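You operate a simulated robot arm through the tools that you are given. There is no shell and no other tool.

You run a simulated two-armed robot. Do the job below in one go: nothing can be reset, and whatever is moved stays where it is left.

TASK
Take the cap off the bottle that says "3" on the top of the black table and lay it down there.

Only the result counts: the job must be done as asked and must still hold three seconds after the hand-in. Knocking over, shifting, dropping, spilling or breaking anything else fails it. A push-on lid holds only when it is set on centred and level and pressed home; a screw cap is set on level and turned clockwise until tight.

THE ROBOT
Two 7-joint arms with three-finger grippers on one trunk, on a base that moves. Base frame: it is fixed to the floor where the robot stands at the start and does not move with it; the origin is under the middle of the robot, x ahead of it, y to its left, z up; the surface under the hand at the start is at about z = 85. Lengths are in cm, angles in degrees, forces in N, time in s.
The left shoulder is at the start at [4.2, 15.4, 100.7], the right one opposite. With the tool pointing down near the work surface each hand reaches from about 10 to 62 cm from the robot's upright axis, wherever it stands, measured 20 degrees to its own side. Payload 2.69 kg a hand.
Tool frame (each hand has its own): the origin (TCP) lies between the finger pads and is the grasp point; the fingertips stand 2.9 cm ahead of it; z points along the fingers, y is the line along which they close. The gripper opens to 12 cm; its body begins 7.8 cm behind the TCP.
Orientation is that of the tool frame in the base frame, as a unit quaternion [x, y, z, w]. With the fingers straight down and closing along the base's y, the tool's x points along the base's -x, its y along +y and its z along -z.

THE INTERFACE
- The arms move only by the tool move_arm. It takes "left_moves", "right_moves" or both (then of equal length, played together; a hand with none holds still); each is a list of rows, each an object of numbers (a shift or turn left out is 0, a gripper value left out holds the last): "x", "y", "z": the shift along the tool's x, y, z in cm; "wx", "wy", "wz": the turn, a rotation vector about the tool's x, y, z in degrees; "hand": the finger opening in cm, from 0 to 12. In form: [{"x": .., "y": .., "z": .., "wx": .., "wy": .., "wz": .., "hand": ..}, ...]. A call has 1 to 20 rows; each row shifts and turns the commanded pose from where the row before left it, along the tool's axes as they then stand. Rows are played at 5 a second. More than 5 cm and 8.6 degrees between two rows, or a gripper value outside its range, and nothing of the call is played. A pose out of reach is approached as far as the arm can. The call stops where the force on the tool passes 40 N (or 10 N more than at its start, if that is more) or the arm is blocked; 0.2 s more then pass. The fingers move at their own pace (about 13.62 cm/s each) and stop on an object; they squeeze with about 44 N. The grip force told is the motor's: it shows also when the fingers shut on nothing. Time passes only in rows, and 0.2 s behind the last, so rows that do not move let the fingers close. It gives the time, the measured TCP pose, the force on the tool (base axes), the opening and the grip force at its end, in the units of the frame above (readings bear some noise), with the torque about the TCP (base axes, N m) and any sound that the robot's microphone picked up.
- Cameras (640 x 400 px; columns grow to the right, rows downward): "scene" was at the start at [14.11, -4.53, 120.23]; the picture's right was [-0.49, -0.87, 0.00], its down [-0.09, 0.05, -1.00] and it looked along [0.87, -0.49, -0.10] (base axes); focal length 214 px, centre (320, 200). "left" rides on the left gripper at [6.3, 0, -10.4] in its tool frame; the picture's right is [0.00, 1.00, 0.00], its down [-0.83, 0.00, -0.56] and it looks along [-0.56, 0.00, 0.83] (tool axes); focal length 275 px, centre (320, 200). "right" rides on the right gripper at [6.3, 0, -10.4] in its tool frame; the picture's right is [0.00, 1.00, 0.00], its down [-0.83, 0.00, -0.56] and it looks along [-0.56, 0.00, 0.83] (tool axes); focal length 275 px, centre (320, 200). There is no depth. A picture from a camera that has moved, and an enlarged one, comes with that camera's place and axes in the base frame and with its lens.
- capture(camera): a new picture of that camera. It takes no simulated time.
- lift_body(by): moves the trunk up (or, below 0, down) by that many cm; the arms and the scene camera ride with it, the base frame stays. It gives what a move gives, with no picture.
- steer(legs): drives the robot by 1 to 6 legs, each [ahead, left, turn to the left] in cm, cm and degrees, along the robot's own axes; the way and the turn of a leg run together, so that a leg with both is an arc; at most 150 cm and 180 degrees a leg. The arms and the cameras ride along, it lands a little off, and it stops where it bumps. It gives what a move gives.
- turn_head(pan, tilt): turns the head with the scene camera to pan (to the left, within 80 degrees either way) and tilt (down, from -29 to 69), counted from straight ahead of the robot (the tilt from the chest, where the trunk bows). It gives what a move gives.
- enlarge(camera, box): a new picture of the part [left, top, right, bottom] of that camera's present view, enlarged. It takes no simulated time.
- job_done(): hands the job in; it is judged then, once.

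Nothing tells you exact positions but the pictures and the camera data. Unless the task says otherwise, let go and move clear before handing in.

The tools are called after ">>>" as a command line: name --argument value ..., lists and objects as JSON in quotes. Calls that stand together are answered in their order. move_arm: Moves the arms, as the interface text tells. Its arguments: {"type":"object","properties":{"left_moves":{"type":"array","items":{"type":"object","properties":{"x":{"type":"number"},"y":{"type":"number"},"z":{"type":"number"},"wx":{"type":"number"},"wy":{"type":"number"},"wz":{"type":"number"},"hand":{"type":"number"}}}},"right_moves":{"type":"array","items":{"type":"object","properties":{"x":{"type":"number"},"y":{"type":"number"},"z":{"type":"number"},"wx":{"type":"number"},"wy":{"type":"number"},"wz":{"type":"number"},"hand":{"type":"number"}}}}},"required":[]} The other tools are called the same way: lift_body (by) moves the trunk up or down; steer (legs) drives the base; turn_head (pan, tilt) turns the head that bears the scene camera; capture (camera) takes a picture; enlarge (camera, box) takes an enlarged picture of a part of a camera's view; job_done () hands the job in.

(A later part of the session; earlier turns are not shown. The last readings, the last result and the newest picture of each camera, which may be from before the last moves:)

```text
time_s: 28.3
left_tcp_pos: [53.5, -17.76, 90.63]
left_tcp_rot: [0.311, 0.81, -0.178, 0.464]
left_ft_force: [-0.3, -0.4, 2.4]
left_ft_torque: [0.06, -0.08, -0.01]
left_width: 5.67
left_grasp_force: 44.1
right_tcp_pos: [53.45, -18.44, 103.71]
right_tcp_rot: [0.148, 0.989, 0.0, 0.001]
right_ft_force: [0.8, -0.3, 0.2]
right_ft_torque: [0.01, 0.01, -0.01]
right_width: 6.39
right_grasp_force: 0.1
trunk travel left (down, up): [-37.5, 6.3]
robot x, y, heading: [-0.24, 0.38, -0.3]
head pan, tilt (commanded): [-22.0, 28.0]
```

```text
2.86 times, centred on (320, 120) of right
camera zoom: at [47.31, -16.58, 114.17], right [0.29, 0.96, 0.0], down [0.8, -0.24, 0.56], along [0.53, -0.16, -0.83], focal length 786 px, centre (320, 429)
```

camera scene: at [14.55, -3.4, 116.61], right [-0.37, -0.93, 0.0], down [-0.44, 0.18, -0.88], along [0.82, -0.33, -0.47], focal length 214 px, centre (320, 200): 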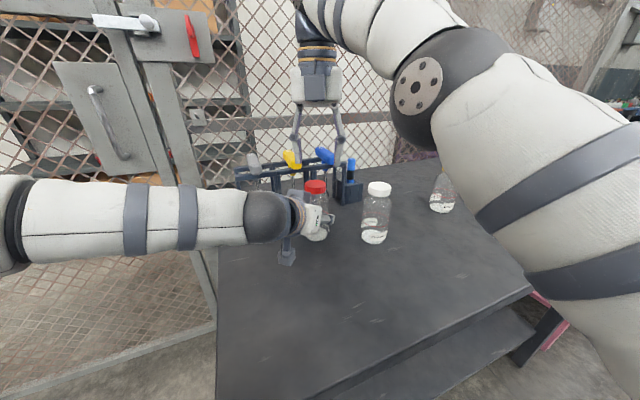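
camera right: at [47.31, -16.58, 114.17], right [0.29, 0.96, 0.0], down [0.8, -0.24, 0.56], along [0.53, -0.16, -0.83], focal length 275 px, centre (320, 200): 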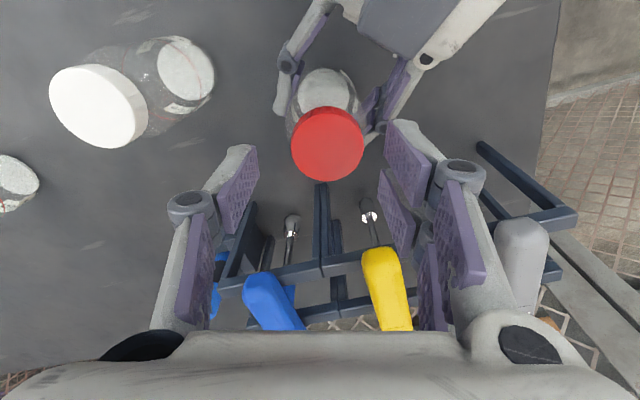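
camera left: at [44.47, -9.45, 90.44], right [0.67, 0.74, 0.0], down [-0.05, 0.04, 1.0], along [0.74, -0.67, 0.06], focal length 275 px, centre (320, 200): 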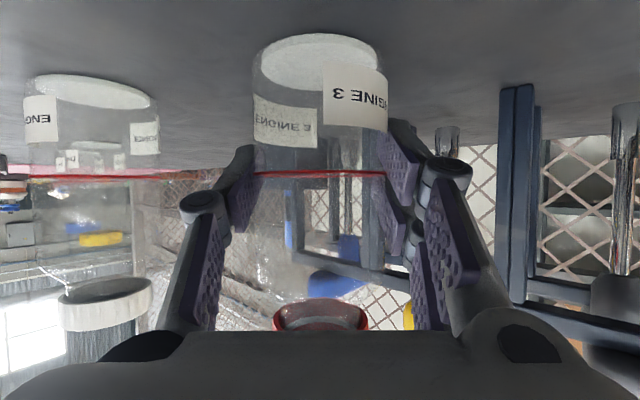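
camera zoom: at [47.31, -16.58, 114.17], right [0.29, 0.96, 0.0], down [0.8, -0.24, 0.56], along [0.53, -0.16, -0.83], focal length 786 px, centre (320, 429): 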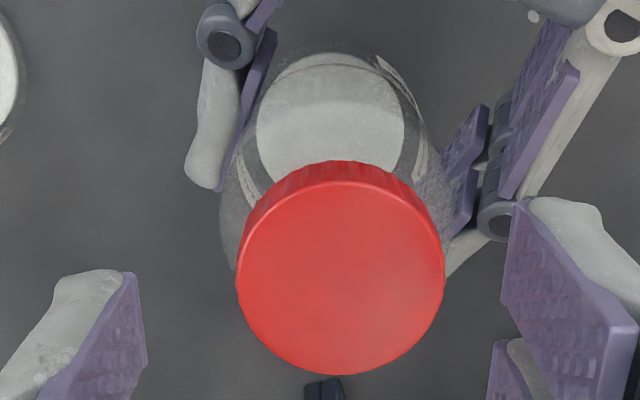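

The cap centre is now offset by about (-0.43, +0.44) in the tool frame. I'll correct, go down slightly with the fingertips still above the cap top, and verify.

>>> move_arm --right_moves '[{"x": -0.43, "y": 0.44}, {"z": 1.0}, {}]'

>>> enlarge --camera "right" --box '[200, 80, 440, 230]'

>>> enlarge --camera "scene" --box '[260, 100, 400, 260]'

```text
time_s: 29.1
left_tcp_pos: [53.44, -17.67, 90.63]
left_tcp_rot: [0.31, 0.81, -0.178, 0.465]
left_ft_force: [-0.1, 0.5, 1.2]
left_ft_torque: [0.03, -0.04, -0.01]
left_width: 5.64
left_grasp_force: 43.8
right_tcp_pos: [54.03, -18.19, 102.67]
right_tcp_rot: [0.148, 0.989, 0.0, 0.001]
right_ft_force: [-0.8, -0.9, 0.9]
right_ft_torque: [-0.01, 0.02, -0.01]
right_width: 6.39
right_grasp_force: 0.0
trunk travel left (down, up): [-37.5, 6.3]
robot x, y, heading: [0.15, 0.12, 0.2]
head pan, tilt (commanded): [-22.0, 28.0]
```

```text
2.67 times, centred on (320, 155) of right
camera zoom: at [47.87, -16.3, 113.13], right [0.29, 0.96, 0.0], down [0.8, -0.24, 0.56], along [0.53, -0.16, -0.83], focal length 734 px, centre (320, 320)
```

zoom: 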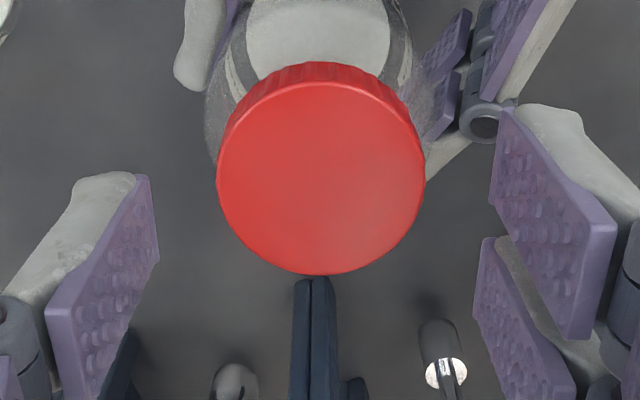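

```text
2.50 times, centred on (330, 180) of scene
camera zoom: at [14.55, -3.4, 116.61], right [-0.37, -0.93, 0.0], down [-0.44, 0.18, -0.88], along [0.82, -0.33, -0.47], focal length 536 px, centre (295, 250)
```

zoom: 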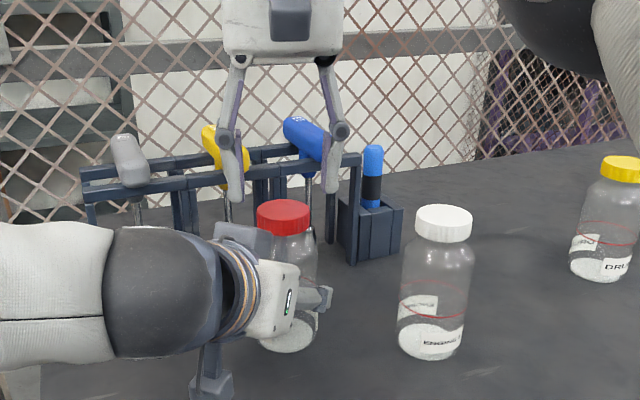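

Centred to within a millimetre. Now I'll descend 3.2 cm so the fingertips straddle the cap.

>>> move_arm --right_moves '[{"z": 0.64}, {"z": 0.64}, {"z": 0.64}, {"z": 0.64}, {"z": 0.64}, {}]'

>>> capture --camera "right"

>>> enlarge --camera "scene" --box '[260, 120, 380, 260]'

>>> capture --camera "left"

```text
time_s: 30.5
left_tcp_pos: [53.53, -17.71, 90.57]
left_tcp_rot: [0.31, 0.81, -0.178, 0.464]
left_ft_force: [0.1, 0.3, 2.5]
left_ft_torque: [0.05, -0.04, -0.01]
left_width: 5.64
left_grasp_force: 44.3
right_tcp_pos: [53.96, -18.28, 99.34]
right_tcp_rot: [0.148, 0.989, -0.001, 0.0]
right_ft_force: [0.2, 0.4, -0.1]
right_ft_torque: [0.0, -0.01, 0.02]
right_width: 6.41
right_grasp_force: 0.1
trunk travel left (down, up): [-37.5, 6.3]
robot x, y, heading: [-0.08, 0.11, -0.1]
head pan, tilt (commanded): [-22.0, 28.0]
```

```text
taken
camera right: at [47.82, -16.32, 109.88], right [0.29, 0.96, 0.0], down [0.8, -0.24, 0.56], along [0.53, -0.16, -0.83], focal length 275 px, centre (320, 200)
```

right: 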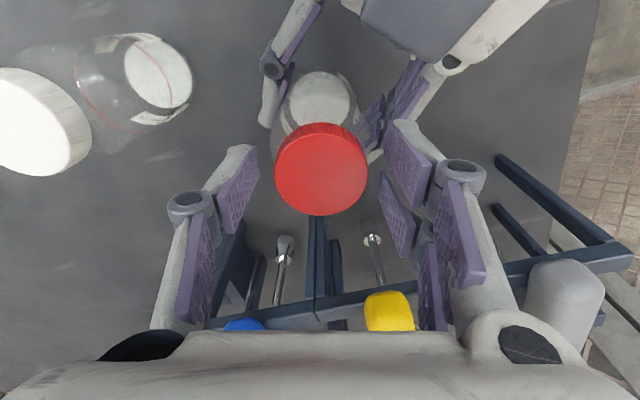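

```text
2.86 times, centred on (320, 190) of scene
camera zoom: at [14.55, -3.4, 116.61], right [-0.37, -0.93, 0.0], down [-0.44, 0.18, -0.88], along [0.82, -0.33, -0.47], focal length 613 px, centre (320, 229)
```

zoom: 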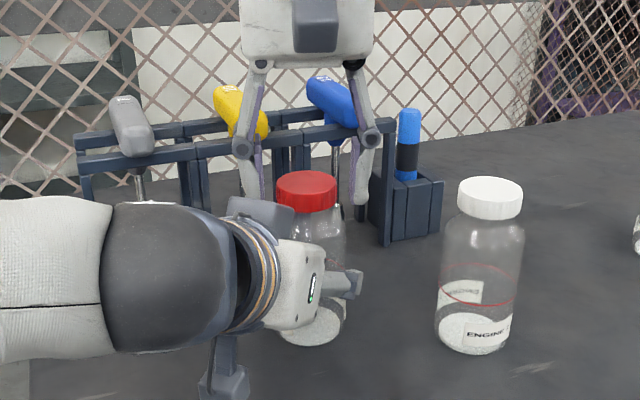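

```text
taken
camera left: at [44.46, -9.46, 90.44], right [0.67, 0.74, 0.0], down [-0.05, 0.04, 1.0], along [0.74, -0.67, 0.06], focal length 275 px, centre (320, 200)
```

left: 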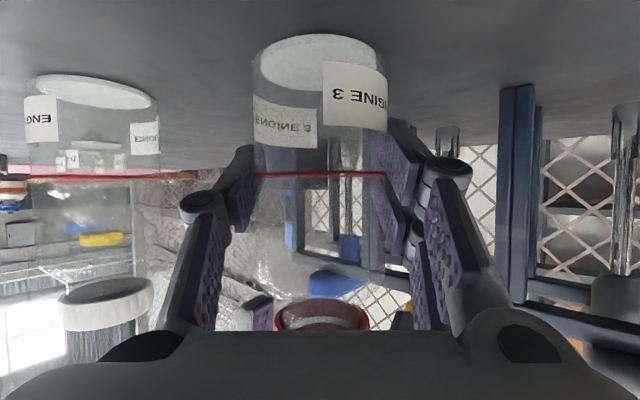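

The fingertips are about level with the cap's lower rim. I'll lift 0.2 cm to stay clear of the shoulder and close the right fingers on the cap.

>>> move_arm --right_moves '[{"z": -0.2}, {"hand": 5.8}, {"hand": 5.2}, {"hand": 4.8}, {"hand": 4.5}, {"hand": 4.2}, {"hand": 3.9}, {}, {}]'

>>> capture --camera "right"

>>> capture --camera "left"

```text
time_s: 32.5
left_tcp_pos: [53.46, -17.77, 90.64]
left_tcp_rot: [0.31, 0.81, -0.179, 0.464]
left_ft_force: [0.6, -2.1, 2.5]
left_ft_torque: [-0.54, 0.33, 0.0]
left_width: 5.67
left_grasp_force: 43.5
right_tcp_pos: [53.95, -18.12, 99.48]
right_tcp_rot: [0.148, 0.989, 0.001, -0.001]
right_ft_force: [0.2, 2.8, 0.0]
right_ft_torque: [0.79, -0.4, 0.01]
right_width: 4.37
right_grasp_force: 44.0
trunk travel left (down, up): [-37.5, 6.3]
robot x, y, heading: [-0.3, 0.08, -0.0]
head pan, tilt (commanded): [-22.0, 28.0]
```

```text
taken
camera right: at [47.88, -16.27, 110.08], right [0.29, 0.96, 0.0], down [0.8, -0.24, 0.56], along [0.53, -0.16, -0.83], focal length 275 px, centre (320, 200)
```

right: 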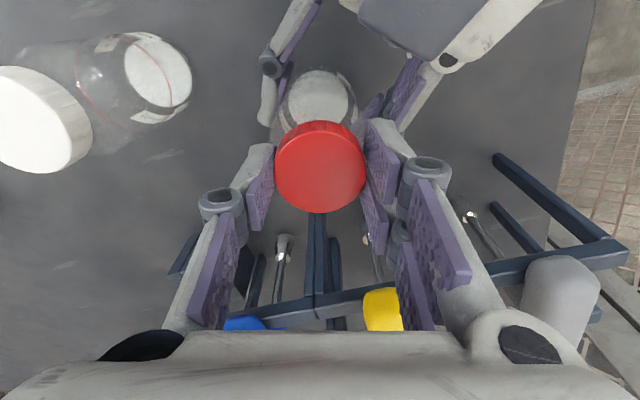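

```text
taken
camera left: at [44.45, -9.47, 90.45], right [0.67, 0.74, 0.0], down [-0.04, 0.04, 1.0], along [0.74, -0.67, 0.06], focal length 275 px, centre (320, 200)
```

left: 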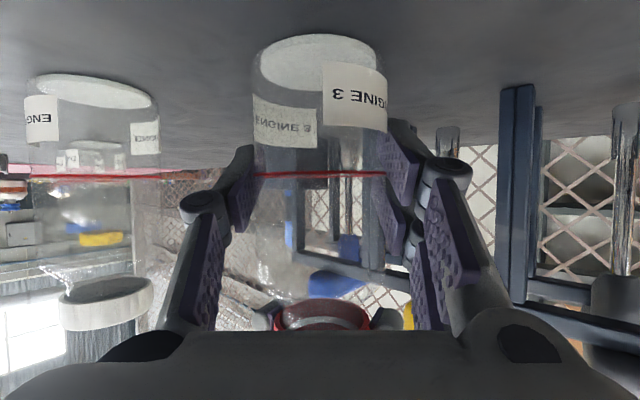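

Both hands have a firm grip (cap 4.37 cm, 44 N). I'll twist the cap a little counter-clockwise and watch the torque and sound.

>>> move_arm --right_moves '[{"wz": -3}, {"wz": -3}, {"wz": -3}, {"wz": -3}, {"wz": -3}, {}]'

>>> capture --camera "left"

```text
time_s: 33.9
left_tcp_pos: [53.51, -17.95, 90.67]
left_tcp_rot: [0.311, 0.81, -0.178, 0.464]
left_ft_force: [2.8, -7.6, 5.2]
left_ft_torque: [-0.16, 0.24, -0.03]
left_width: 5.67
left_grasp_force: 44.1
right_tcp_pos: [54.05, -18.14, 99.65]
right_tcp_rot: [0.017, 1.0, -0.001, -0.001]
right_ft_force: [-2.5, 8.1, -5.5]
right_ft_torque: [0.86, -0.01, -0.02]
right_width: 4.34
right_grasp_force: 44.0
trunk travel left (down, up): [-37.5, 6.3]
robot x, y, heading: [-0.24, -0.07, 0.4]
head pan, tilt (commanded): [-22.0, 28.0]
```

```text
taken
camera left: at [44.47, -9.49, 90.46], right [0.67, 0.74, 0.0], down [-0.05, 0.04, 1.0], along [0.74, -0.67, 0.06], focal length 275 px, centre (320, 200)
```

left: 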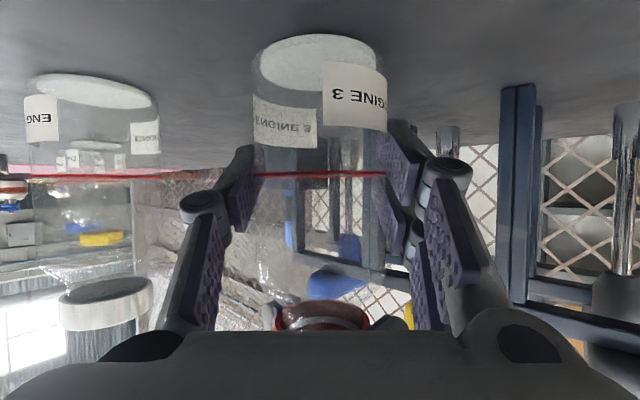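

It turned about 15° with almost no resisting torque and only small forces. I'll continue counter-clockwise and keep watching forces.

>>> move_arm --right_moves '[{"wz": -5}, {"wz": -5}, {"wz": -5}, {"wz": -5}, {"wz": -5}, {"wz": -5}, {}]'

>>> capture --camera "left"

>>> capture --camera "right"

```text
time_s: 35.5
left_tcp_pos: [53.58, -17.81, 90.73]
left_tcp_rot: [0.311, 0.81, -0.178, 0.463]
left_ft_force: [-7.3, -0.9, 17.2]
left_ft_torque: [-0.03, -0.64, -0.05]
left_width: 5.65
left_grasp_force: 44.1
right_tcp_pos: [54.02, -18.27, 99.59]
right_tcp_rot: [-0.242, 0.97, -0.001, 0.0]
right_ft_force: [8.0, 1.9, -18.6]
right_ft_torque: [0.02, -0.15, -0.02]
right_width: 4.32
right_grasp_force: 44.1
trunk travel left (down, up): [-37.5, 6.3]
robot x, y, heading: [-0.18, 0.4, 0.1]
head pan, tilt (commanded): [-22.0, 28.0]
```

```text
taken
camera left: at [44.47, -9.48, 90.5], right [0.67, 0.74, 0.0], down [-0.05, 0.04, 1.0], along [0.74, -0.67, 0.06], focal length 275 px, centre (320, 200)
```

left: 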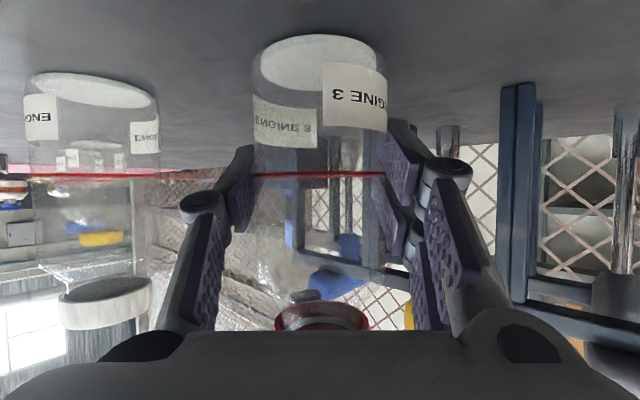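

```text
taken
camera right: at [48.41, -21.19, 110.12], right [-0.47, 0.88, 0.0], down [0.73, 0.4, 0.56], along [0.49, 0.26, -0.83], focal length 275 px, centre (320, 200)
```

right: 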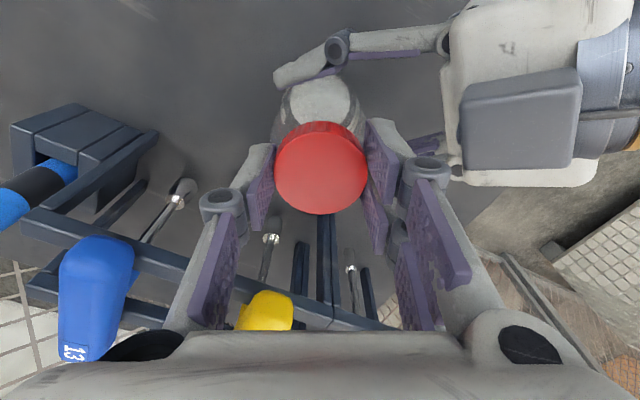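

After 45° the vertical forces have grown to about 18 N, equal and opposite on the two hands, so the cap's height is changing with the turn. I'll raise the right hand by a millimetre to see which way relieves it.

>>> move_arm --right_moves '[{"z": -0.1}, {}]'

```text
time_s: 36.1
left_tcp_pos: [53.52, -17.78, 90.77]
left_tcp_rot: [0.31, 0.81, -0.178, 0.465]
left_ft_force: [-8.4, 1.7, 26.5]
left_ft_torque: [-0.18, -0.62, -0.04]
left_width: 5.67
left_grasp_force: 44.1
right_tcp_pos: [54.0, -18.41, 99.59]
right_tcp_rot: [-0.242, 0.97, 0.0, -0.001]
right_ft_force: [9.6, -0.9, -27.9]
right_ft_torque: [-0.05, -0.25, 0.02]
right_width: 4.32
right_grasp_force: 43.5
trunk travel left (down, up): [-37.5, 6.3]
robot x, y, heading: [0.09, 0.37, -0.1]
head pan, tilt (commanded): [-22.0, 28.0]
```

Raising increases the pull, so the hands are in tension, perhaps from settling of the grip rather than from a thread. I'll relieve it by lowering 0.3 cm, then turn further and see whether it builds again.

>>> move_arm --right_moves '[{"z": 0.15}, {"z": 0.15}, {}]'

>>> move_arm --right_moves '[{"wz": -5}, {"wz": -5}, {"wz": -5}, {"wz": -5}, {}]'

```text
time_s: 36.9
left_tcp_pos: [53.48, -17.63, 90.61]
left_tcp_rot: [0.31, 0.811, -0.177, 0.463]
left_ft_force: [-1.8, 3.2, 13.4]
left_ft_torque: [-0.22, -0.46, -0.05]
left_width: 5.64
left_grasp_force: 44.1
right_tcp_pos: [53.94, -18.16, 99.5]
right_tcp_rot: [-0.241, 0.97, -0.001, 0.001]
right_ft_force: [2.9, -3.7, -9.1]
right_ft_torque: [-0.1, 0.02, -0.04]
right_width: 4.31
right_grasp_force: 44.6
trunk travel left (down, up): [-37.5, 6.3]
robot x, y, heading: [-0.02, -0.14, 0.2]
head pan, tilt (commanded): [-22.0, 28.0]
```

```text
time_s: 38.1
left_tcp_pos: [53.51, -17.73, 90.55]
left_tcp_rot: [0.311, 0.811, -0.178, 0.463]
left_ft_force: [-3.7, 7.8, 6.1]
left_ft_torque: [-0.25, -0.54, 0.05]
left_width: 5.65
left_grasp_force: 43.9
right_tcp_pos: [53.96, -18.19, 99.4]
right_tcp_rot: [-0.408, 0.913, -0.001, 0.001]
right_ft_force: [6.0, -7.8, -1.9]
right_ft_torque: [-0.2, -0.08, -0.01]
right_width: 4.29
right_grasp_force: 44.4
trunk travel left (down, up): [-37.5, 6.3]
robot x, y, heading: [-0.17, 0.17, 0.2]
head pan, tilt (commanded): [-22.0, 28.0]
```

Now turning counter-clockwise reduced the pull, which fits a normal thread lifting the cap. I'll look closely at the cap and neck before going on.

>>> enlarge --camera "left" --box '[230, 230, 420, 340]'

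>>> enlarge --camera "right" --box '[240, 60, 400, 230]'

>>> enlarge --camera "scene" --box '[280, 140, 360, 250]'

```text
3.37 times, centred on (325, 285) of left
camera zoom: at [44.45, -9.42, 90.41], right [0.67, 0.74, 0.0], down [-0.04, 0.04, 1.0], along [0.74, -0.67, 0.06], focal length 927 px, centre (303, -86)
```

zoom: 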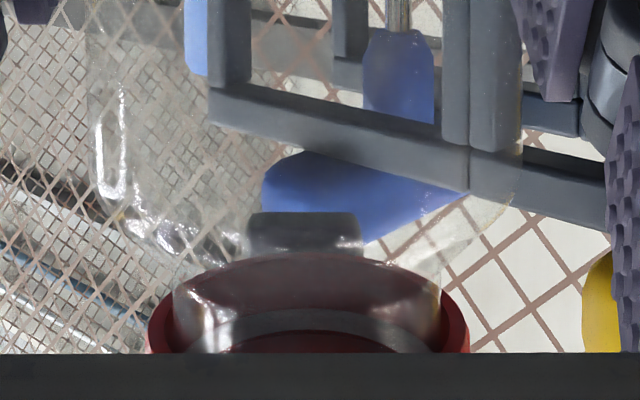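

```text
2.35 times, centred on (320, 145) of right
camera zoom: at [49.73, -22.84, 109.93], right [-0.75, 0.67, 0.0], down [0.55, 0.62, 0.56], along [0.37, 0.41, -0.83], focal length 648 px, centre (320, 329)
```

zoom: 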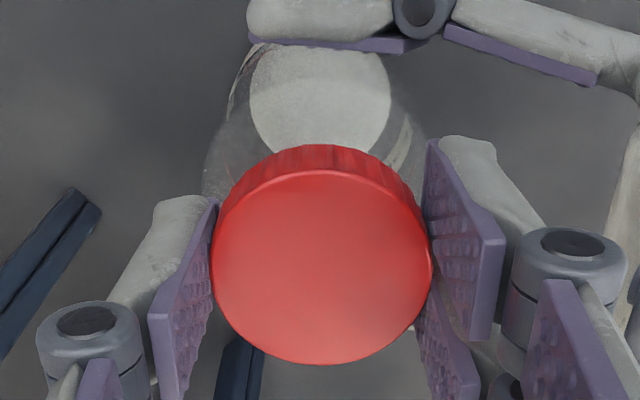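

```text
3.64 times, centred on (320, 195) of scene
camera zoom: at [14.55, -3.38, 116.61], right [-0.37, -0.93, 0.0], down [-0.44, 0.18, -0.88], along [0.82, -0.33, -0.47], focal length 780 px, centre (320, 218)
```

zoom: 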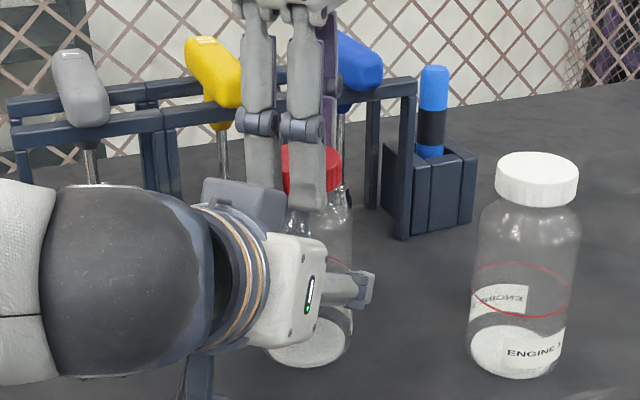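

The grip is good. I'll continue counter-clockwise by another 50° and check forces.

>>> move_arm --right_moves '[{"wz": -5}, {"wz": -5}, {"wz": -5}, {"wz": -5}, {"wz": -5}, {"wz": -5}, {"wz": -5}, {"wz": -5}, {"wz": -5}, {"wz": -5}, {}]'

>>> enlarge --camera "left" --box '[230, 230, 420, 340]'

```text
time_s: 40.5
left_tcp_pos: [53.58, -17.67, 90.58]
left_tcp_rot: [0.311, 0.811, -0.178, 0.463]
left_ft_force: [-6.2, 3.7, -0.8]
left_ft_torque: [-0.21, -0.39, 0.02]
left_width: 5.67
left_grasp_force: 43.8
right_tcp_pos: [54.12, -18.24, 99.45]
right_tcp_rot: [0.755, -0.656, 0.0, 0.0]
right_ft_force: [4.6, -4.4, 0.1]
right_ft_torque: [-0.17, -0.08, -0.05]
right_width: 4.34
right_grasp_force: 43.7
trunk travel left (down, up): [-37.5, 6.3]
robot x, y, heading: [0.21, -0.11, 0.1]
head pan, tilt (commanded): [-22.0, 28.0]
```

```text
3.37 times, centred on (325, 285) of left
camera zoom: at [44.45, -9.48, 90.42], right [0.67, 0.74, 0.0], down [-0.05, 0.04, 1.0], along [0.74, -0.67, 0.06], focal length 927 px, centre (303, -86)
```

zoom: 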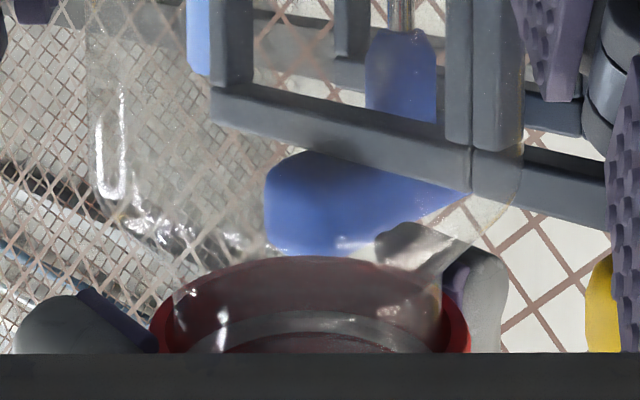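

Forces are near zero after 115° of turning. I'll continue another 50°.

>>> move_arm --right_moves '[{"wz": -5}, {"wz": -5}, {"wz": -5}, {"wz": -5}, {"wz": -5}, {"wz": -5}, {"wz": -5}, {"wz": -5}, {"wz": -5}, {"wz": -5}, {}]'

>>> enlarge --camera "left" --box '[230, 230, 420, 340]'

>>> capture --camera "right"

```text
time_s: 42.9
left_tcp_pos: [53.47, -17.82, 90.67]
left_tcp_rot: [0.311, 0.811, -0.178, 0.463]
left_ft_force: [0.9, -6.9, -3.2]
left_ft_torque: [0.53, 0.09, -0.04]
left_width: 5.66
left_grasp_force: 44.3
right_tcp_pos: [54.07, -18.21, 99.43]
right_tcp_rot: [0.962, -0.275, -0.001, 0.0]
right_ft_force: [-0.8, 7.0, 3.9]
right_ft_torque: [0.14, 0.09, 0.01]
right_width: 4.29
right_grasp_force: 43.9
trunk travel left (down, up): [-37.5, 6.3]
robot x, y, heading: [0.43, -0.19, 0.1]
head pan, tilt (commanded): [-22.0, 28.0]
```

```text
3.37 times, centred on (325, 285) of left
camera zoom: at [44.46, -9.48, 90.42], right [0.67, 0.74, 0.0], down [-0.05, 0.04, 1.0], along [0.74, -0.67, 0.06], focal length 927 px, centre (303, -86)
```

zoom: 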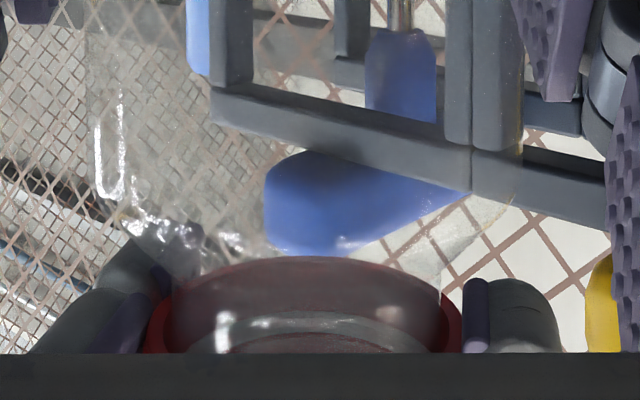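

```text
taken
camera right: at [59.34, -21.44, 109.9], right [-0.52, -0.85, 0.0], down [-0.71, 0.44, 0.56], along [-0.47, 0.29, -0.83], focal length 275 px, centre (320, 200)
```

right: 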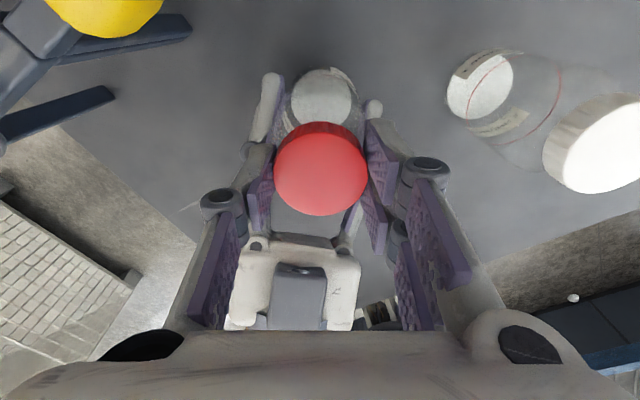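

The force turned slightly upward, so the cap is rising as it unscrews (165° so far). I'll test with a small lift to see whether it's already free.

>>> move_arm --right_moves '[{"z": -0.1}, {"z": -0.1}, {}]'

```text
time_s: 43.7
left_tcp_pos: [53.51, -17.69, 90.75]
left_tcp_rot: [0.311, 0.81, -0.178, 0.464]
left_ft_force: [-2.3, -6.8, 1.7]
left_ft_torque: [0.44, -0.15, -0.04]
left_width: 5.66
left_grasp_force: 44.4
right_tcp_pos: [53.95, -18.27, 99.51]
right_tcp_rot: [0.961, -0.276, 0.0, 0.0]
right_ft_force: [3.2, 6.3, -3.5]
right_ft_torque: [0.16, -0.07, 0.03]
right_width: 4.27
right_grasp_force: 44.0
trunk travel left (down, up): [-37.5, 6.3]
robot x, y, heading: [0.13, 0.12, -0.2]
head pan, tilt (commanded): [-22.0, 28.0]
```

>>> move_arm --right_moves '[{"z": -0.1}, {"z": -0.1}, {}]'

>>> enlarge --camera "left" --box '[230, 230, 420, 340]'

```text
time_s: 44.5
left_tcp_pos: [53.49, -17.87, 90.82]
left_tcp_rot: [0.311, 0.81, -0.178, 0.465]
left_ft_force: [-9.8, -0.7, 18.4]
left_ft_torque: [-0.04, -0.76, -0.06]
left_width: 5.68
left_grasp_force: 44.2
right_tcp_pos: [54.03, -18.26, 99.72]
right_tcp_rot: [0.961, -0.275, 0.0, 0.001]
right_ft_force: [10.9, 0.9, -19.2]
right_ft_torque: [-0.02, -0.33, -0.02]
right_width: 4.31
right_grasp_force: 44.0
trunk travel left (down, up): [-37.5, 6.3]
robot x, y, heading: [0.36, 0.05, -0.2]
head pan, tilt (commanded): [-22.0, 28.0]
```

```text
3.37 times, centred on (325, 285) of left
camera zoom: at [44.49, -9.5, 90.56], right [0.67, 0.74, 0.0], down [-0.05, 0.04, 1.0], along [0.74, -0.67, 0.06], focal length 927 px, centre (303, -86)
```

zoom: 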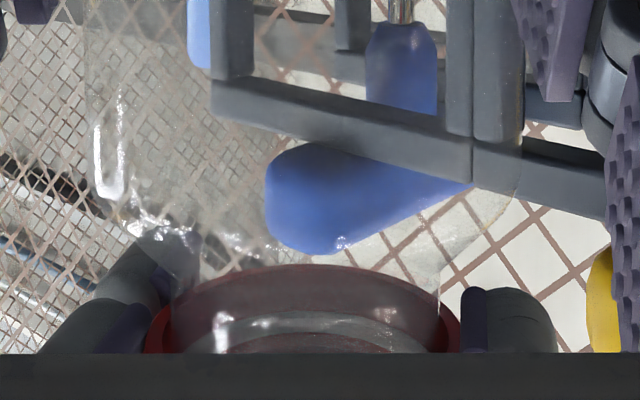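

It's still threaded. I'll relieve the pull, open the fingers, rise clear, rotate back, and regrip for another turn.

>>> move_arm --right_moves '[{"z": 0.15}, {"z": 0.15}, {}, {"hand": 4.8}, {"hand": 5.4}, {"hand": 6.2}, {}, {"z": -0.9}, {"z": -0.9}, {"z": -0.9}, {"z": -0.9}, {}]'

>>> capture --camera "left"

>>> capture --camera "right"

```text
time_s: 47.1
left_tcp_pos: [53.59, -17.76, 90.49]
left_tcp_rot: [0.311, 0.811, -0.178, 0.463]
left_ft_force: [-0.1, 0.9, 0.6]
left_ft_torque: [0.05, 0.0, 0.01]
left_width: 5.65
left_grasp_force: 43.9
right_tcp_pos: [54.0, -18.1, 103.07]
right_tcp_rot: [0.961, -0.276, 0.0, 0.0]
right_ft_force: [0.7, -0.4, 0.6]
right_ft_torque: [0.05, 0.03, -0.02]
right_width: 6.2
right_grasp_force: 0.1
trunk travel left (down, up): [-37.5, 6.3]
robot x, y, heading: [0.12, 0.15, 0.1]
head pan, tilt (commanded): [-22.0, 28.0]
```

```text
taken
camera left: at [44.45, -9.46, 90.41], right [0.67, 0.74, 0.0], down [-0.04, 0.04, 1.0], along [0.74, -0.67, 0.06], focal length 275 px, centre (320, 200)
```

left: 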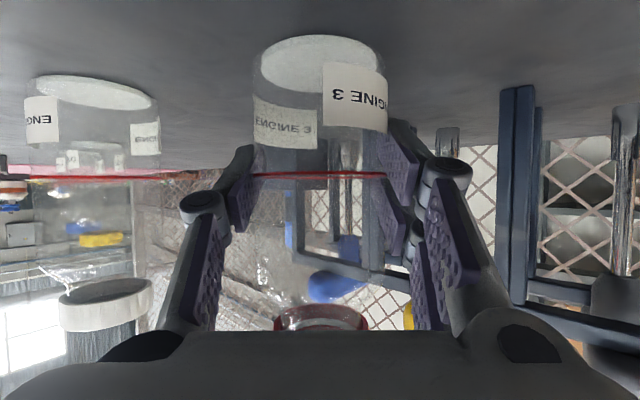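

```text
taken
camera right: at [59.3, -21.38, 113.54], right [-0.53, -0.85, 0.0], down [-0.71, 0.44, 0.56], along [-0.47, 0.29, -0.83], focal length 275 px, centre (320, 200)
```

right: 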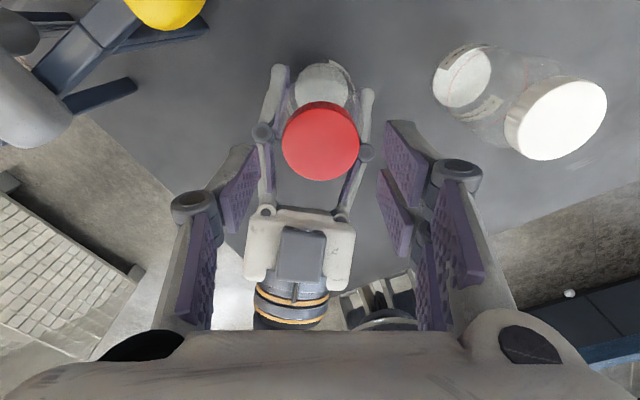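

The bottle hasn't spun and the cap is still seated. Rotating the right hand back now.

>>> move_arm --right_moves '[{"wz": 8.5}, {"wz": 8.5}, {"wz": 8.5}, {"wz": 8.5}, {"wz": 8.5}, {"wz": 8.5}, {"wz": 8.5}, {"wz": 8.5}, {"wz": 8.5}, {"wz": 8.5}, {"wz": 8.5}, {"wz": 8.5}, {"wz": 8.5}, {"wz": 8.5}, {"wz": 8.5}, {"wz": 8.5}, {"wz": 8.5}, {"wz": 8.5}, {"wz": 8.5}, {"wz": 8.5}]'

>>> move_arm --right_moves '[{"wz": 8.5}, {"wz": 8.5}, {}]'

>>> capture --camera "right"

>>> enlarge --camera "right" --box '[200, 80, 440, 230]'

```text
time_s: 51.3
left_tcp_pos: [53.51, -17.76, 90.53]
left_tcp_rot: [0.311, 0.811, -0.177, 0.463]
left_ft_force: [0.0, 0.2, -0.9]
left_ft_torque: [-0.01, 0.03, 0.01]
left_width: 5.65
left_grasp_force: 43.8
right_tcp_pos: [53.99, -18.17, 103.1]
right_tcp_rot: [0.193, 0.981, -0.001, 0.0]
right_ft_force: [-0.3, -0.5, 0.3]
right_ft_torque: [-0.01, 0.0, -0.01]
right_width: 6.21
right_grasp_force: 0.0
trunk travel left (down, up): [-37.5, 6.3]
robot x, y, heading: [-0.01, 0.17, 0.1]
head pan, tilt (commanded): [-22.0, 28.0]
```

```text
time_s: 52.1
left_tcp_pos: [53.45, -17.87, 90.62]
left_tcp_rot: [0.311, 0.811, -0.178, 0.463]
left_ft_force: [-0.5, 0.0, -0.8]
left_ft_torque: [0.01, 0.02, 0.02]
left_width: 5.65
left_grasp_force: 43.9
right_tcp_pos: [54.02, -18.14, 103.11]
right_tcp_rot: [0.335, 0.942, 0.0, 0.0]
right_ft_force: [-0.2, 0.4, 0.2]
right_ft_torque: [0.04, -0.01, -0.04]
right_width: 6.23
right_grasp_force: 0.1
trunk travel left (down, up): [-37.5, 6.3]
robot x, y, heading: [0.13, -0.09, -0.1]
head pan, tilt (commanded): [-22.0, 28.0]
```

```text
taken
camera right: at [49.03, -14.2, 113.6], right [0.63, 0.78, 0.0], down [0.65, -0.52, 0.56], along [0.43, -0.35, -0.83], focal length 275 px, centre (320, 200)
```

right: 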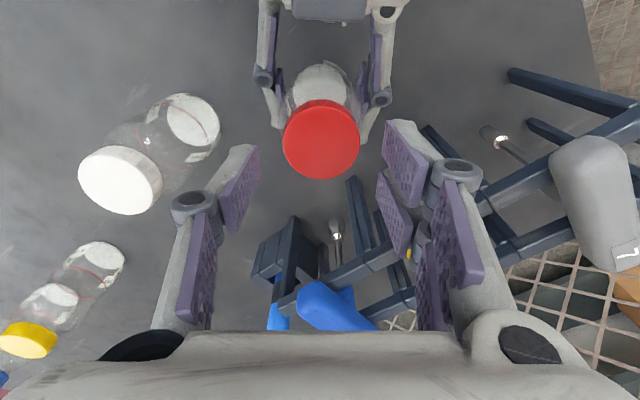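

```text
2.67 times, centred on (320, 155) of right
camera zoom: at [49.03, -14.2, 113.6], right [0.63, 0.78, 0.0], down [0.65, -0.52, 0.56], along [0.43, -0.35, -0.83], focal length 734 px, centre (320, 320)
```

zoom: 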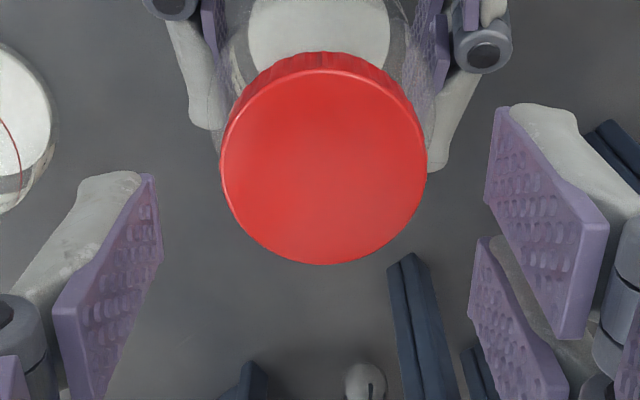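

Well centred again. I'll check the cap's height in the left view, then descend, regrip and continue turning.

>>> enlarge --camera "left" --box '[230, 230, 420, 340]'

>>> move_arm --right_moves '[{"z": 0.7}, {"z": 0.7}, {"z": 0.7}, {"z": 0.7}, {"z": 0.6}, {}, {"hand": 5.6}, {"hand": 5.0}, {"hand": 4.6}, {"hand": 4.3}, {"hand": 3.9}, {}, {}]'

>>> enlarge --camera "left" --box '[230, 230, 420, 340]'

```text
3.37 times, centred on (325, 285) of left
camera zoom: at [44.47, -9.46, 90.43], right [0.67, 0.74, 0.0], down [-0.05, 0.04, 1.0], along [0.74, -0.67, 0.06], focal length 927 px, centre (303, -86)
```

zoom: 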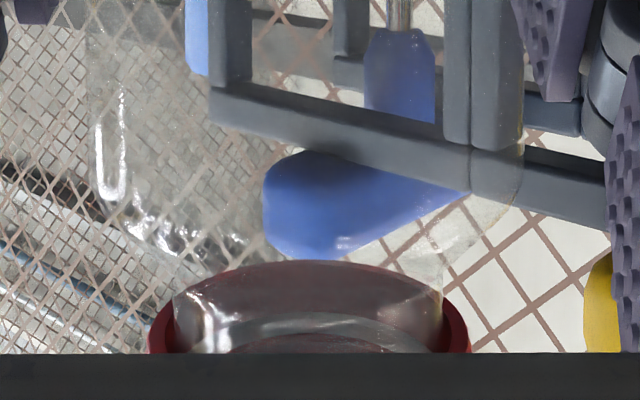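

```text
time_s: 54.9
left_tcp_pos: [53.52, -17.86, 90.66]
left_tcp_rot: [0.311, 0.811, -0.177, 0.463]
left_ft_force: [-2.3, -4.1, -0.6]
left_ft_torque: [0.2, -0.13, -0.04]
left_width: 5.67
left_grasp_force: 44.2
right_tcp_pos: [54.05, -18.31, 99.74]
right_tcp_rot: [0.334, 0.943, 0.0, -0.001]
right_ft_force: [1.8, 3.6, 0.7]
right_ft_torque: [0.1, -0.07, -0.02]
right_width: 4.76
right_grasp_force: 43.8
trunk travel left (down, up): [-37.5, 6.3]
robot x, y, heading: [-0.21, 0.09, 0.1]
head pan, tilt (commanded): [-22.0, 28.0]
```

```text
3.37 times, centred on (325, 285) of left
camera zoom: at [44.45, -9.48, 90.43], right [0.67, 0.74, 0.0], down [-0.05, 0.04, 1.0], along [0.74, -0.67, 0.06], focal length 927 px, centre (303, -86)
```

zoom: 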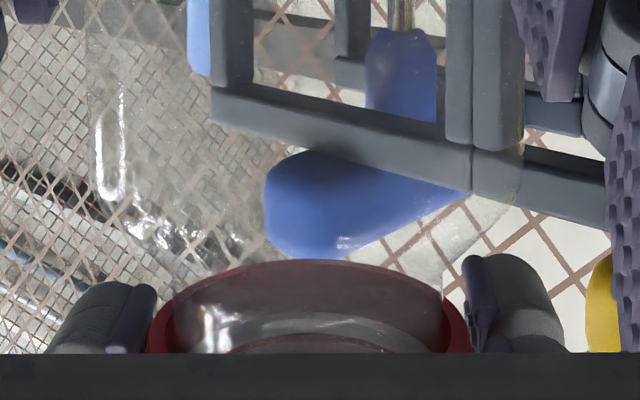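

The cap is regripped. I'll turn counter-clockwise another 80° with a slight upward follow.

>>> move_arm --right_moves '[{"wz": -8, "z": -0.005}, {"wz": -8, "z": -0.005}, {"wz": -8, "z": -0.005}, {"wz": -8, "z": -0.005}, {"wz": -8, "z": -0.005}, {"wz": -8, "z": -0.005}, {"wz": -8, "z": -0.005}, {"wz": -8, "z": -0.005}, {"wz": -8, "z": -0.005}, {"wz": -8, "z": -0.005}, {}]'

>>> enlarge --camera "left" --box '[230, 230, 420, 340]'

>>> capture --camera "right"

```text
time_s: 57.3
left_tcp_pos: [53.52, -17.74, 90.57]
left_tcp_rot: [0.311, 0.81, -0.179, 0.464]
left_ft_force: [3.7, -11.8, -2.6]
left_ft_torque: [0.85, 0.03, 0.0]
left_width: 5.62
left_grasp_force: 44.5
right_tcp_pos: [53.92, -18.2, 99.76]
right_tcp_rot: [-0.351, 0.937, 0.0, 0.0]
right_ft_force: [-3.2, 10.9, 0.7]
right_ft_torque: [0.24, 0.31, 0.02]
right_width: 4.73
right_grasp_force: 43.9
trunk travel left (down, up): [-37.5, 6.3]
robot x, y, heading: [-0.42, -0.35, -0.1]
head pan, tilt (commanded): [-22.0, 28.0]
```

```text
3.37 times, centred on (325, 285) of left
camera zoom: at [44.47, -9.47, 90.44], right [0.67, 0.74, 0.0], down [-0.05, 0.04, 1.0], along [0.74, -0.67, 0.06], focal length 927 px, centre (303, -86)
```

zoom: 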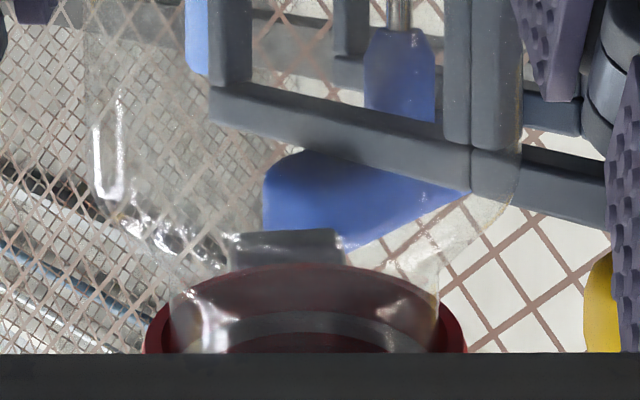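

```text
taken
camera right: at [49.21, -22.26, 110.32], right [-0.66, 0.75, 0.0], down [0.62, 0.55, 0.56], along [0.42, 0.37, -0.83], focal length 275 px, centre (320, 200)
```

right: 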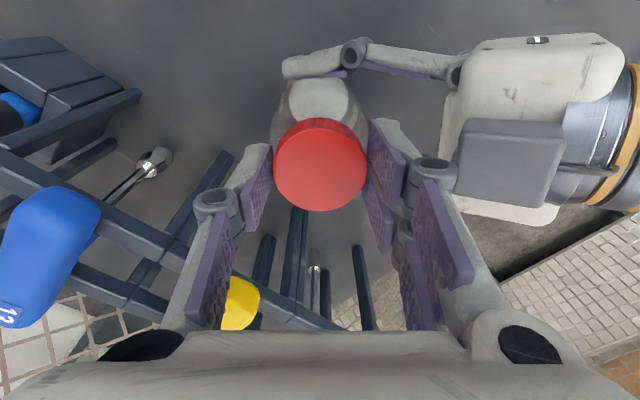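

The cap rim has risen slightly more. Continuing about 104° further in this grip.

>>> move_arm --right_moves '[{"wz": -8, "z": -0.005}, {"wz": -8, "z": -0.005}, {"wz": -8, "z": -0.005}, {"wz": -8, "z": -0.005}, {"wz": -8, "z": -0.005}, {"wz": -8, "z": -0.005}, {"wz": -8, "z": -0.005}, {"wz": -8, "z": -0.005}, {"wz": -8, "z": -0.005}, {"wz": -8, "z": -0.005}, {"wz": -8, "z": -0.005}, {"wz": -8, "z": -0.005}, {"wz": -8, "z": -0.005}, {}]'

>>> enlarge --camera "left" --box '[230, 230, 420, 340]'

```text
time_s: 60.3
left_tcp_pos: [53.59, -17.76, 90.52]
left_tcp_rot: [0.31, 0.811, -0.177, 0.463]
left_ft_force: [0.1, 0.2, -1.4]
left_ft_torque: [0.0, 0.02, 0.03]
left_width: 5.68
left_grasp_force: 44.0
right_tcp_pos: [53.97, -18.22, 100.05]
right_tcp_rot: [0.954, -0.3, 0.0, -0.001]
right_ft_force: [0.0, 0.9, -0.8]
right_ft_torque: [-0.01, -0.01, -0.02]
right_width: 4.73
right_grasp_force: 43.6
trunk travel left (down, up): [-37.5, 6.3]
robot x, y, heading: [0.05, 0.04, 0.1]
head pan, tilt (commanded): [-22.0, 28.0]
```

```text
3.37 times, centred on (325, 285) of left
camera zoom: at [44.47, -9.46, 90.43], right [0.67, 0.74, 0.0], down [-0.05, 0.04, 1.0], along [0.74, -0.67, 0.06], focal length 927 px, centre (303, -86)
```

zoom: 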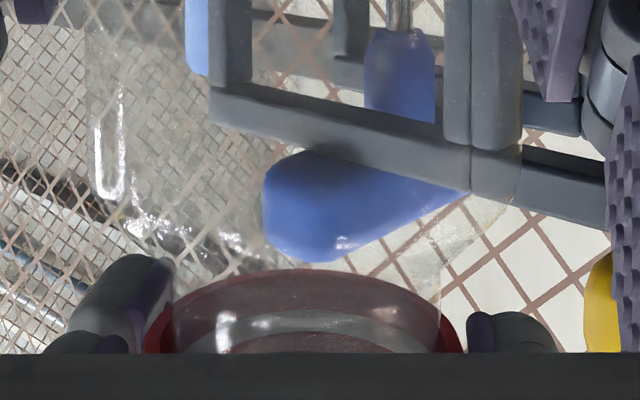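

All forces dropped to nearly zero, which suggests the cap has come free after about one full turn. I'll lift gently to confirm.

>>> move_arm --right_moves '[{"z": -0.15}, {"z": -0.15}, {"z": -0.15}, {}]'

>>> enlarge --camera "left" --box '[230, 230, 420, 340]'

```text
time_s: 61.3
left_tcp_pos: [53.45, -17.7, 90.56]
left_tcp_rot: [0.31, 0.81, -0.178, 0.464]
left_ft_force: [0.5, 1.0, -0.6]
left_ft_torque: [0.02, 0.01, -0.03]
left_width: 5.64
left_grasp_force: 43.4
right_tcp_pos: [54.0, -18.22, 100.34]
right_tcp_rot: [0.954, -0.301, -0.001, 0.0]
right_ft_force: [0.6, -1.0, 0.3]
right_ft_torque: [0.01, 0.0, -0.01]
right_width: 4.75
right_grasp_force: 43.9
trunk travel left (down, up): [-37.5, 6.3]
robot x, y, heading: [-0.02, -0.02, 0.1]
head pan, tilt (commanded): [-22.0, 28.0]
```

```text
3.37 times, centred on (325, 285) of left
camera zoom: at [44.47, -9.46, 90.43], right [0.67, 0.74, 0.0], down [-0.05, 0.04, 1.0], along [0.74, -0.67, 0.06], focal length 927 px, centre (303, -86)
```

zoom: 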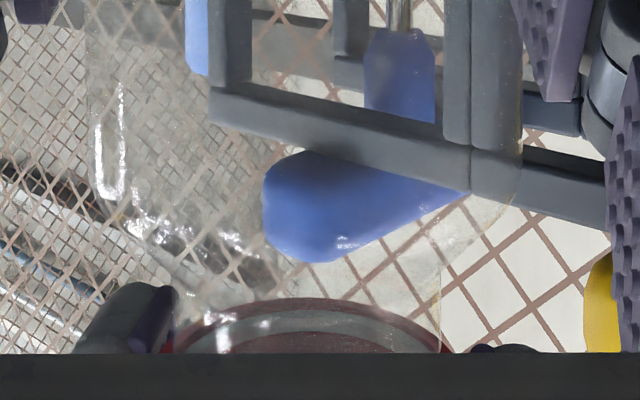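

The cap is free: it lifted 0.4 cm with no force. I'll lift it clear of the neck first.

>>> move_arm --right_moves '[{"z": -0.6}, {"z": -0.7}, {"z": -0.7}, {"z": -0.7}, {}]'

>>> capture --camera "right"

>>> enlarge --camera "scene" --box '[260, 100, 400, 260]'

```text
time_s: 62.5
left_tcp_pos: [53.4, -17.7, 90.63]
left_tcp_rot: [0.311, 0.81, -0.179, 0.463]
left_ft_force: [0.2, 0.4, -0.9]
left_ft_torque: [0.03, 0.01, 0.0]
left_width: 5.67
left_grasp_force: 43.6
right_tcp_pos: [54.07, -18.23, 103.12]
right_tcp_rot: [0.954, -0.301, 0.0, 0.0]
right_ft_force: [0.0, -0.3, 0.1]
right_ft_torque: [0.02, 0.0, -0.03]
right_width: 4.73
right_grasp_force: 44.1
trunk travel left (down, up): [-37.5, 6.3]
robot x, y, heading: [-0.35, -0.08, 0.2]
head pan, tilt (commanded): [-22.0, 28.0]
```

```text
taken
camera right: at [59.08, -21.71, 113.61], right [-0.57, -0.82, 0.0], down [-0.68, 0.47, 0.56], along [-0.46, 0.32, -0.83], focal length 275 px, centre (320, 200)
```

right: 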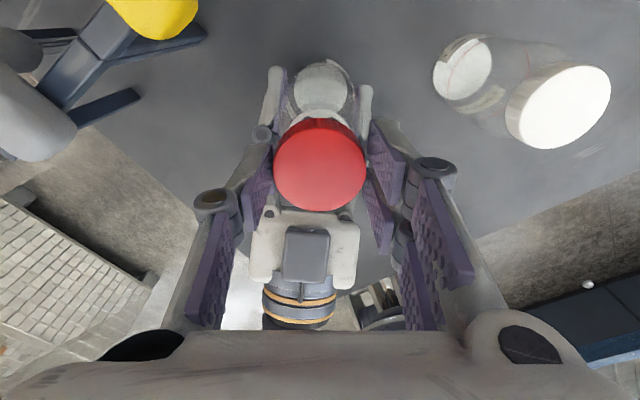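

```text
2.50 times, centred on (330, 180) of scene
camera zoom: at [14.57, -3.41, 116.61], right [-0.37, -0.93, 0.0], down [-0.44, 0.18, -0.88], along [0.82, -0.33, -0.47], focal length 536 px, centre (295, 250)
```

zoom: 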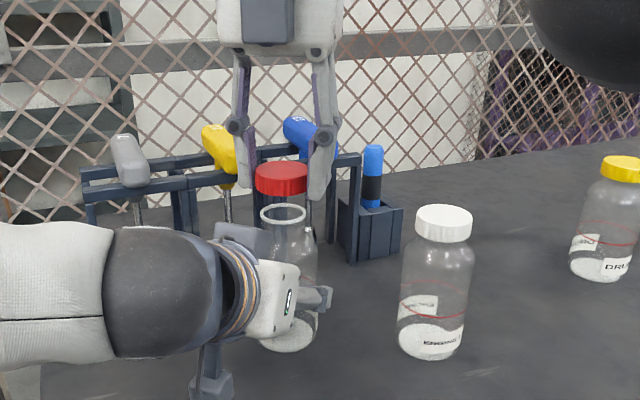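

The cap is clearly off and above the open neck. Now I'll carry it away to the right-front, raising on the way, toward a free table area around (37, -33).

>>> move_arm --right_moves '[{"x": -0.26, "y": 2.54, "z": -1}, {"x": -0.26, "y": 2.54, "z": -1}, {"x": -0.26, "y": 2.54, "z": -1}, {"x": -0.94, "y": 2.85}, {"x": -0.94, "y": 2.85}, {"x": -0.94, "y": 2.85}, {"x": -0.94, "y": 2.85}, {"x": -0.94, "y": 2.85}, {}]'

>>> capture --camera "scene"

>>> capture --camera "right"

```text
time_s: 64.5
left_tcp_pos: [53.52, -17.77, 90.68]
left_tcp_rot: [0.311, 0.811, -0.178, 0.463]
left_ft_force: [-0.5, 0.2, -0.8]
left_ft_torque: [0.01, -0.02, 0.0]
left_width: 5.66
left_grasp_force: 43.8
right_tcp_pos: [37.0, -32.88, 106.04]
right_tcp_rot: [0.954, -0.3, 0.0, 0.001]
right_ft_force: [0.6, 0.1, 0.2]
right_ft_torque: [-0.02, 0.02, -0.01]
right_width: 4.75
right_grasp_force: 44.3
trunk travel left (down, up): [-37.5, 6.3]
robot x, y, heading: [0.28, -0.17, -0.1]
head pan, tilt (commanded): [-22.0, 28.0]
```

```text
taken
camera scene: at [14.59, -3.39, 116.6], right [-0.37, -0.93, 0.0], down [-0.44, 0.18, -0.88], along [0.82, -0.33, -0.47], focal length 214 px, centre (320, 200)
```

scene: 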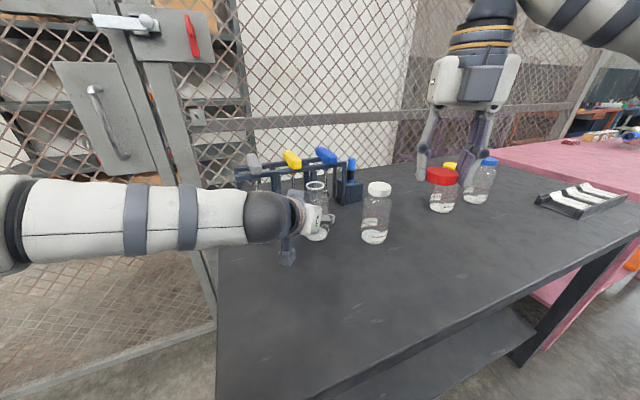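

```text
taken
camera right: at [42.15, -36.5, 116.61], right [-0.57, -0.82, 0.0], down [-0.68, 0.47, 0.56], along [-0.46, 0.32, -0.83], focal length 275 px, centre (320, 200)
```

right: 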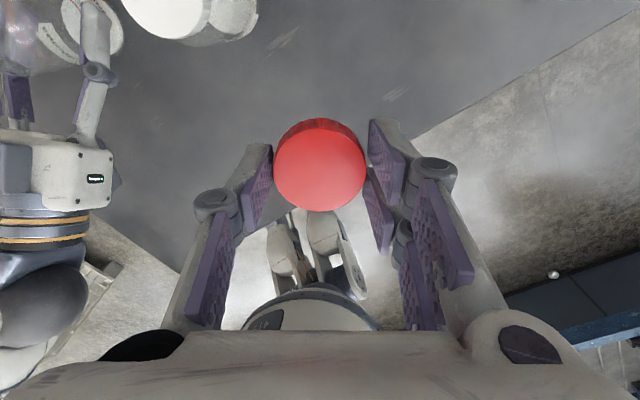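

To keep the hand well away from the white bottle I'll shift a bit further right to about (35, -40), then descend most of the way.

>>> move_arm --right_moves '[{"x": 0.79, "y": 2.29}, {"x": 0.79, "y": 2.29}, {"x": 0.79, "y": 2.29}, {"z": 2}, {"z": 2}, {"z": 2}, {"z": 2}, {"z": 2}, {"z": 2}, {"z": 2}, {}]'

>>> capture --camera "scene"

>>> capture --camera "right"

```text
time_s: 66.9
left_tcp_pos: [53.48, -17.76, 90.55]
left_tcp_rot: [0.31, 0.811, -0.178, 0.463]
left_ft_force: [-1.1, 0.1, -0.7]
left_ft_torque: [-0.01, -0.02, 0.01]
left_width: 5.68
left_grasp_force: 44.3
right_tcp_pos: [36.99, -38.95, 90.27]
right_tcp_rot: [0.954, -0.301, 0.0, 0.0]
right_ft_force: [0.4, 0.0, 0.0]
right_ft_torque: [-0.02, -0.04, 0.02]
right_width: 4.76
right_grasp_force: 44.0
right hand out of reach, approached as far as the arm can: row 1, 2, 3
trunk travel left (down, up): [-37.5, 6.3]
robot x, y, heading: [-0.03, -0.14, -0.1]
head pan, tilt (commanded): [-22.0, 28.0]
```

```text
taken
camera scene: at [14.57, -3.41, 116.61], right [-0.37, -0.93, 0.0], down [-0.44, 0.18, -0.88], along [0.82, -0.33, -0.47], focal length 214 px, centre (320, 200)
```

scene: 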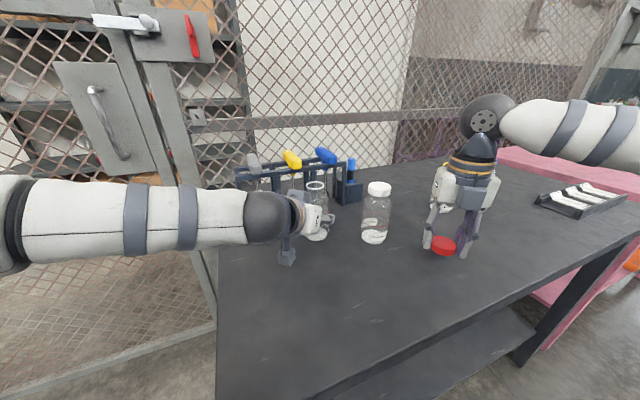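

```text
taken
camera right: at [42.04, -42.5, 100.8], right [-0.57, -0.82, 0.0], down [-0.68, 0.47, 0.56], along [-0.46, 0.32, -0.83], focal length 275 px, centre (320, 200)
```

right: 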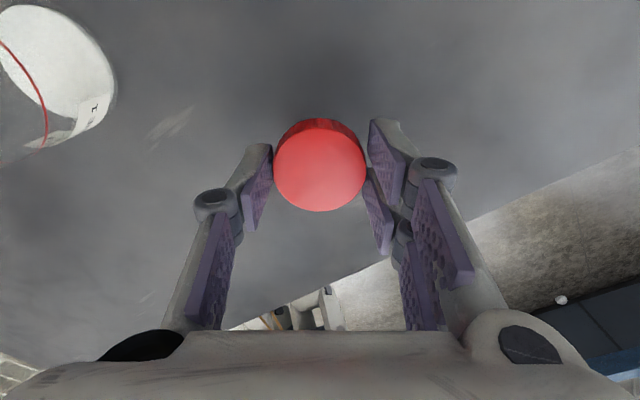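

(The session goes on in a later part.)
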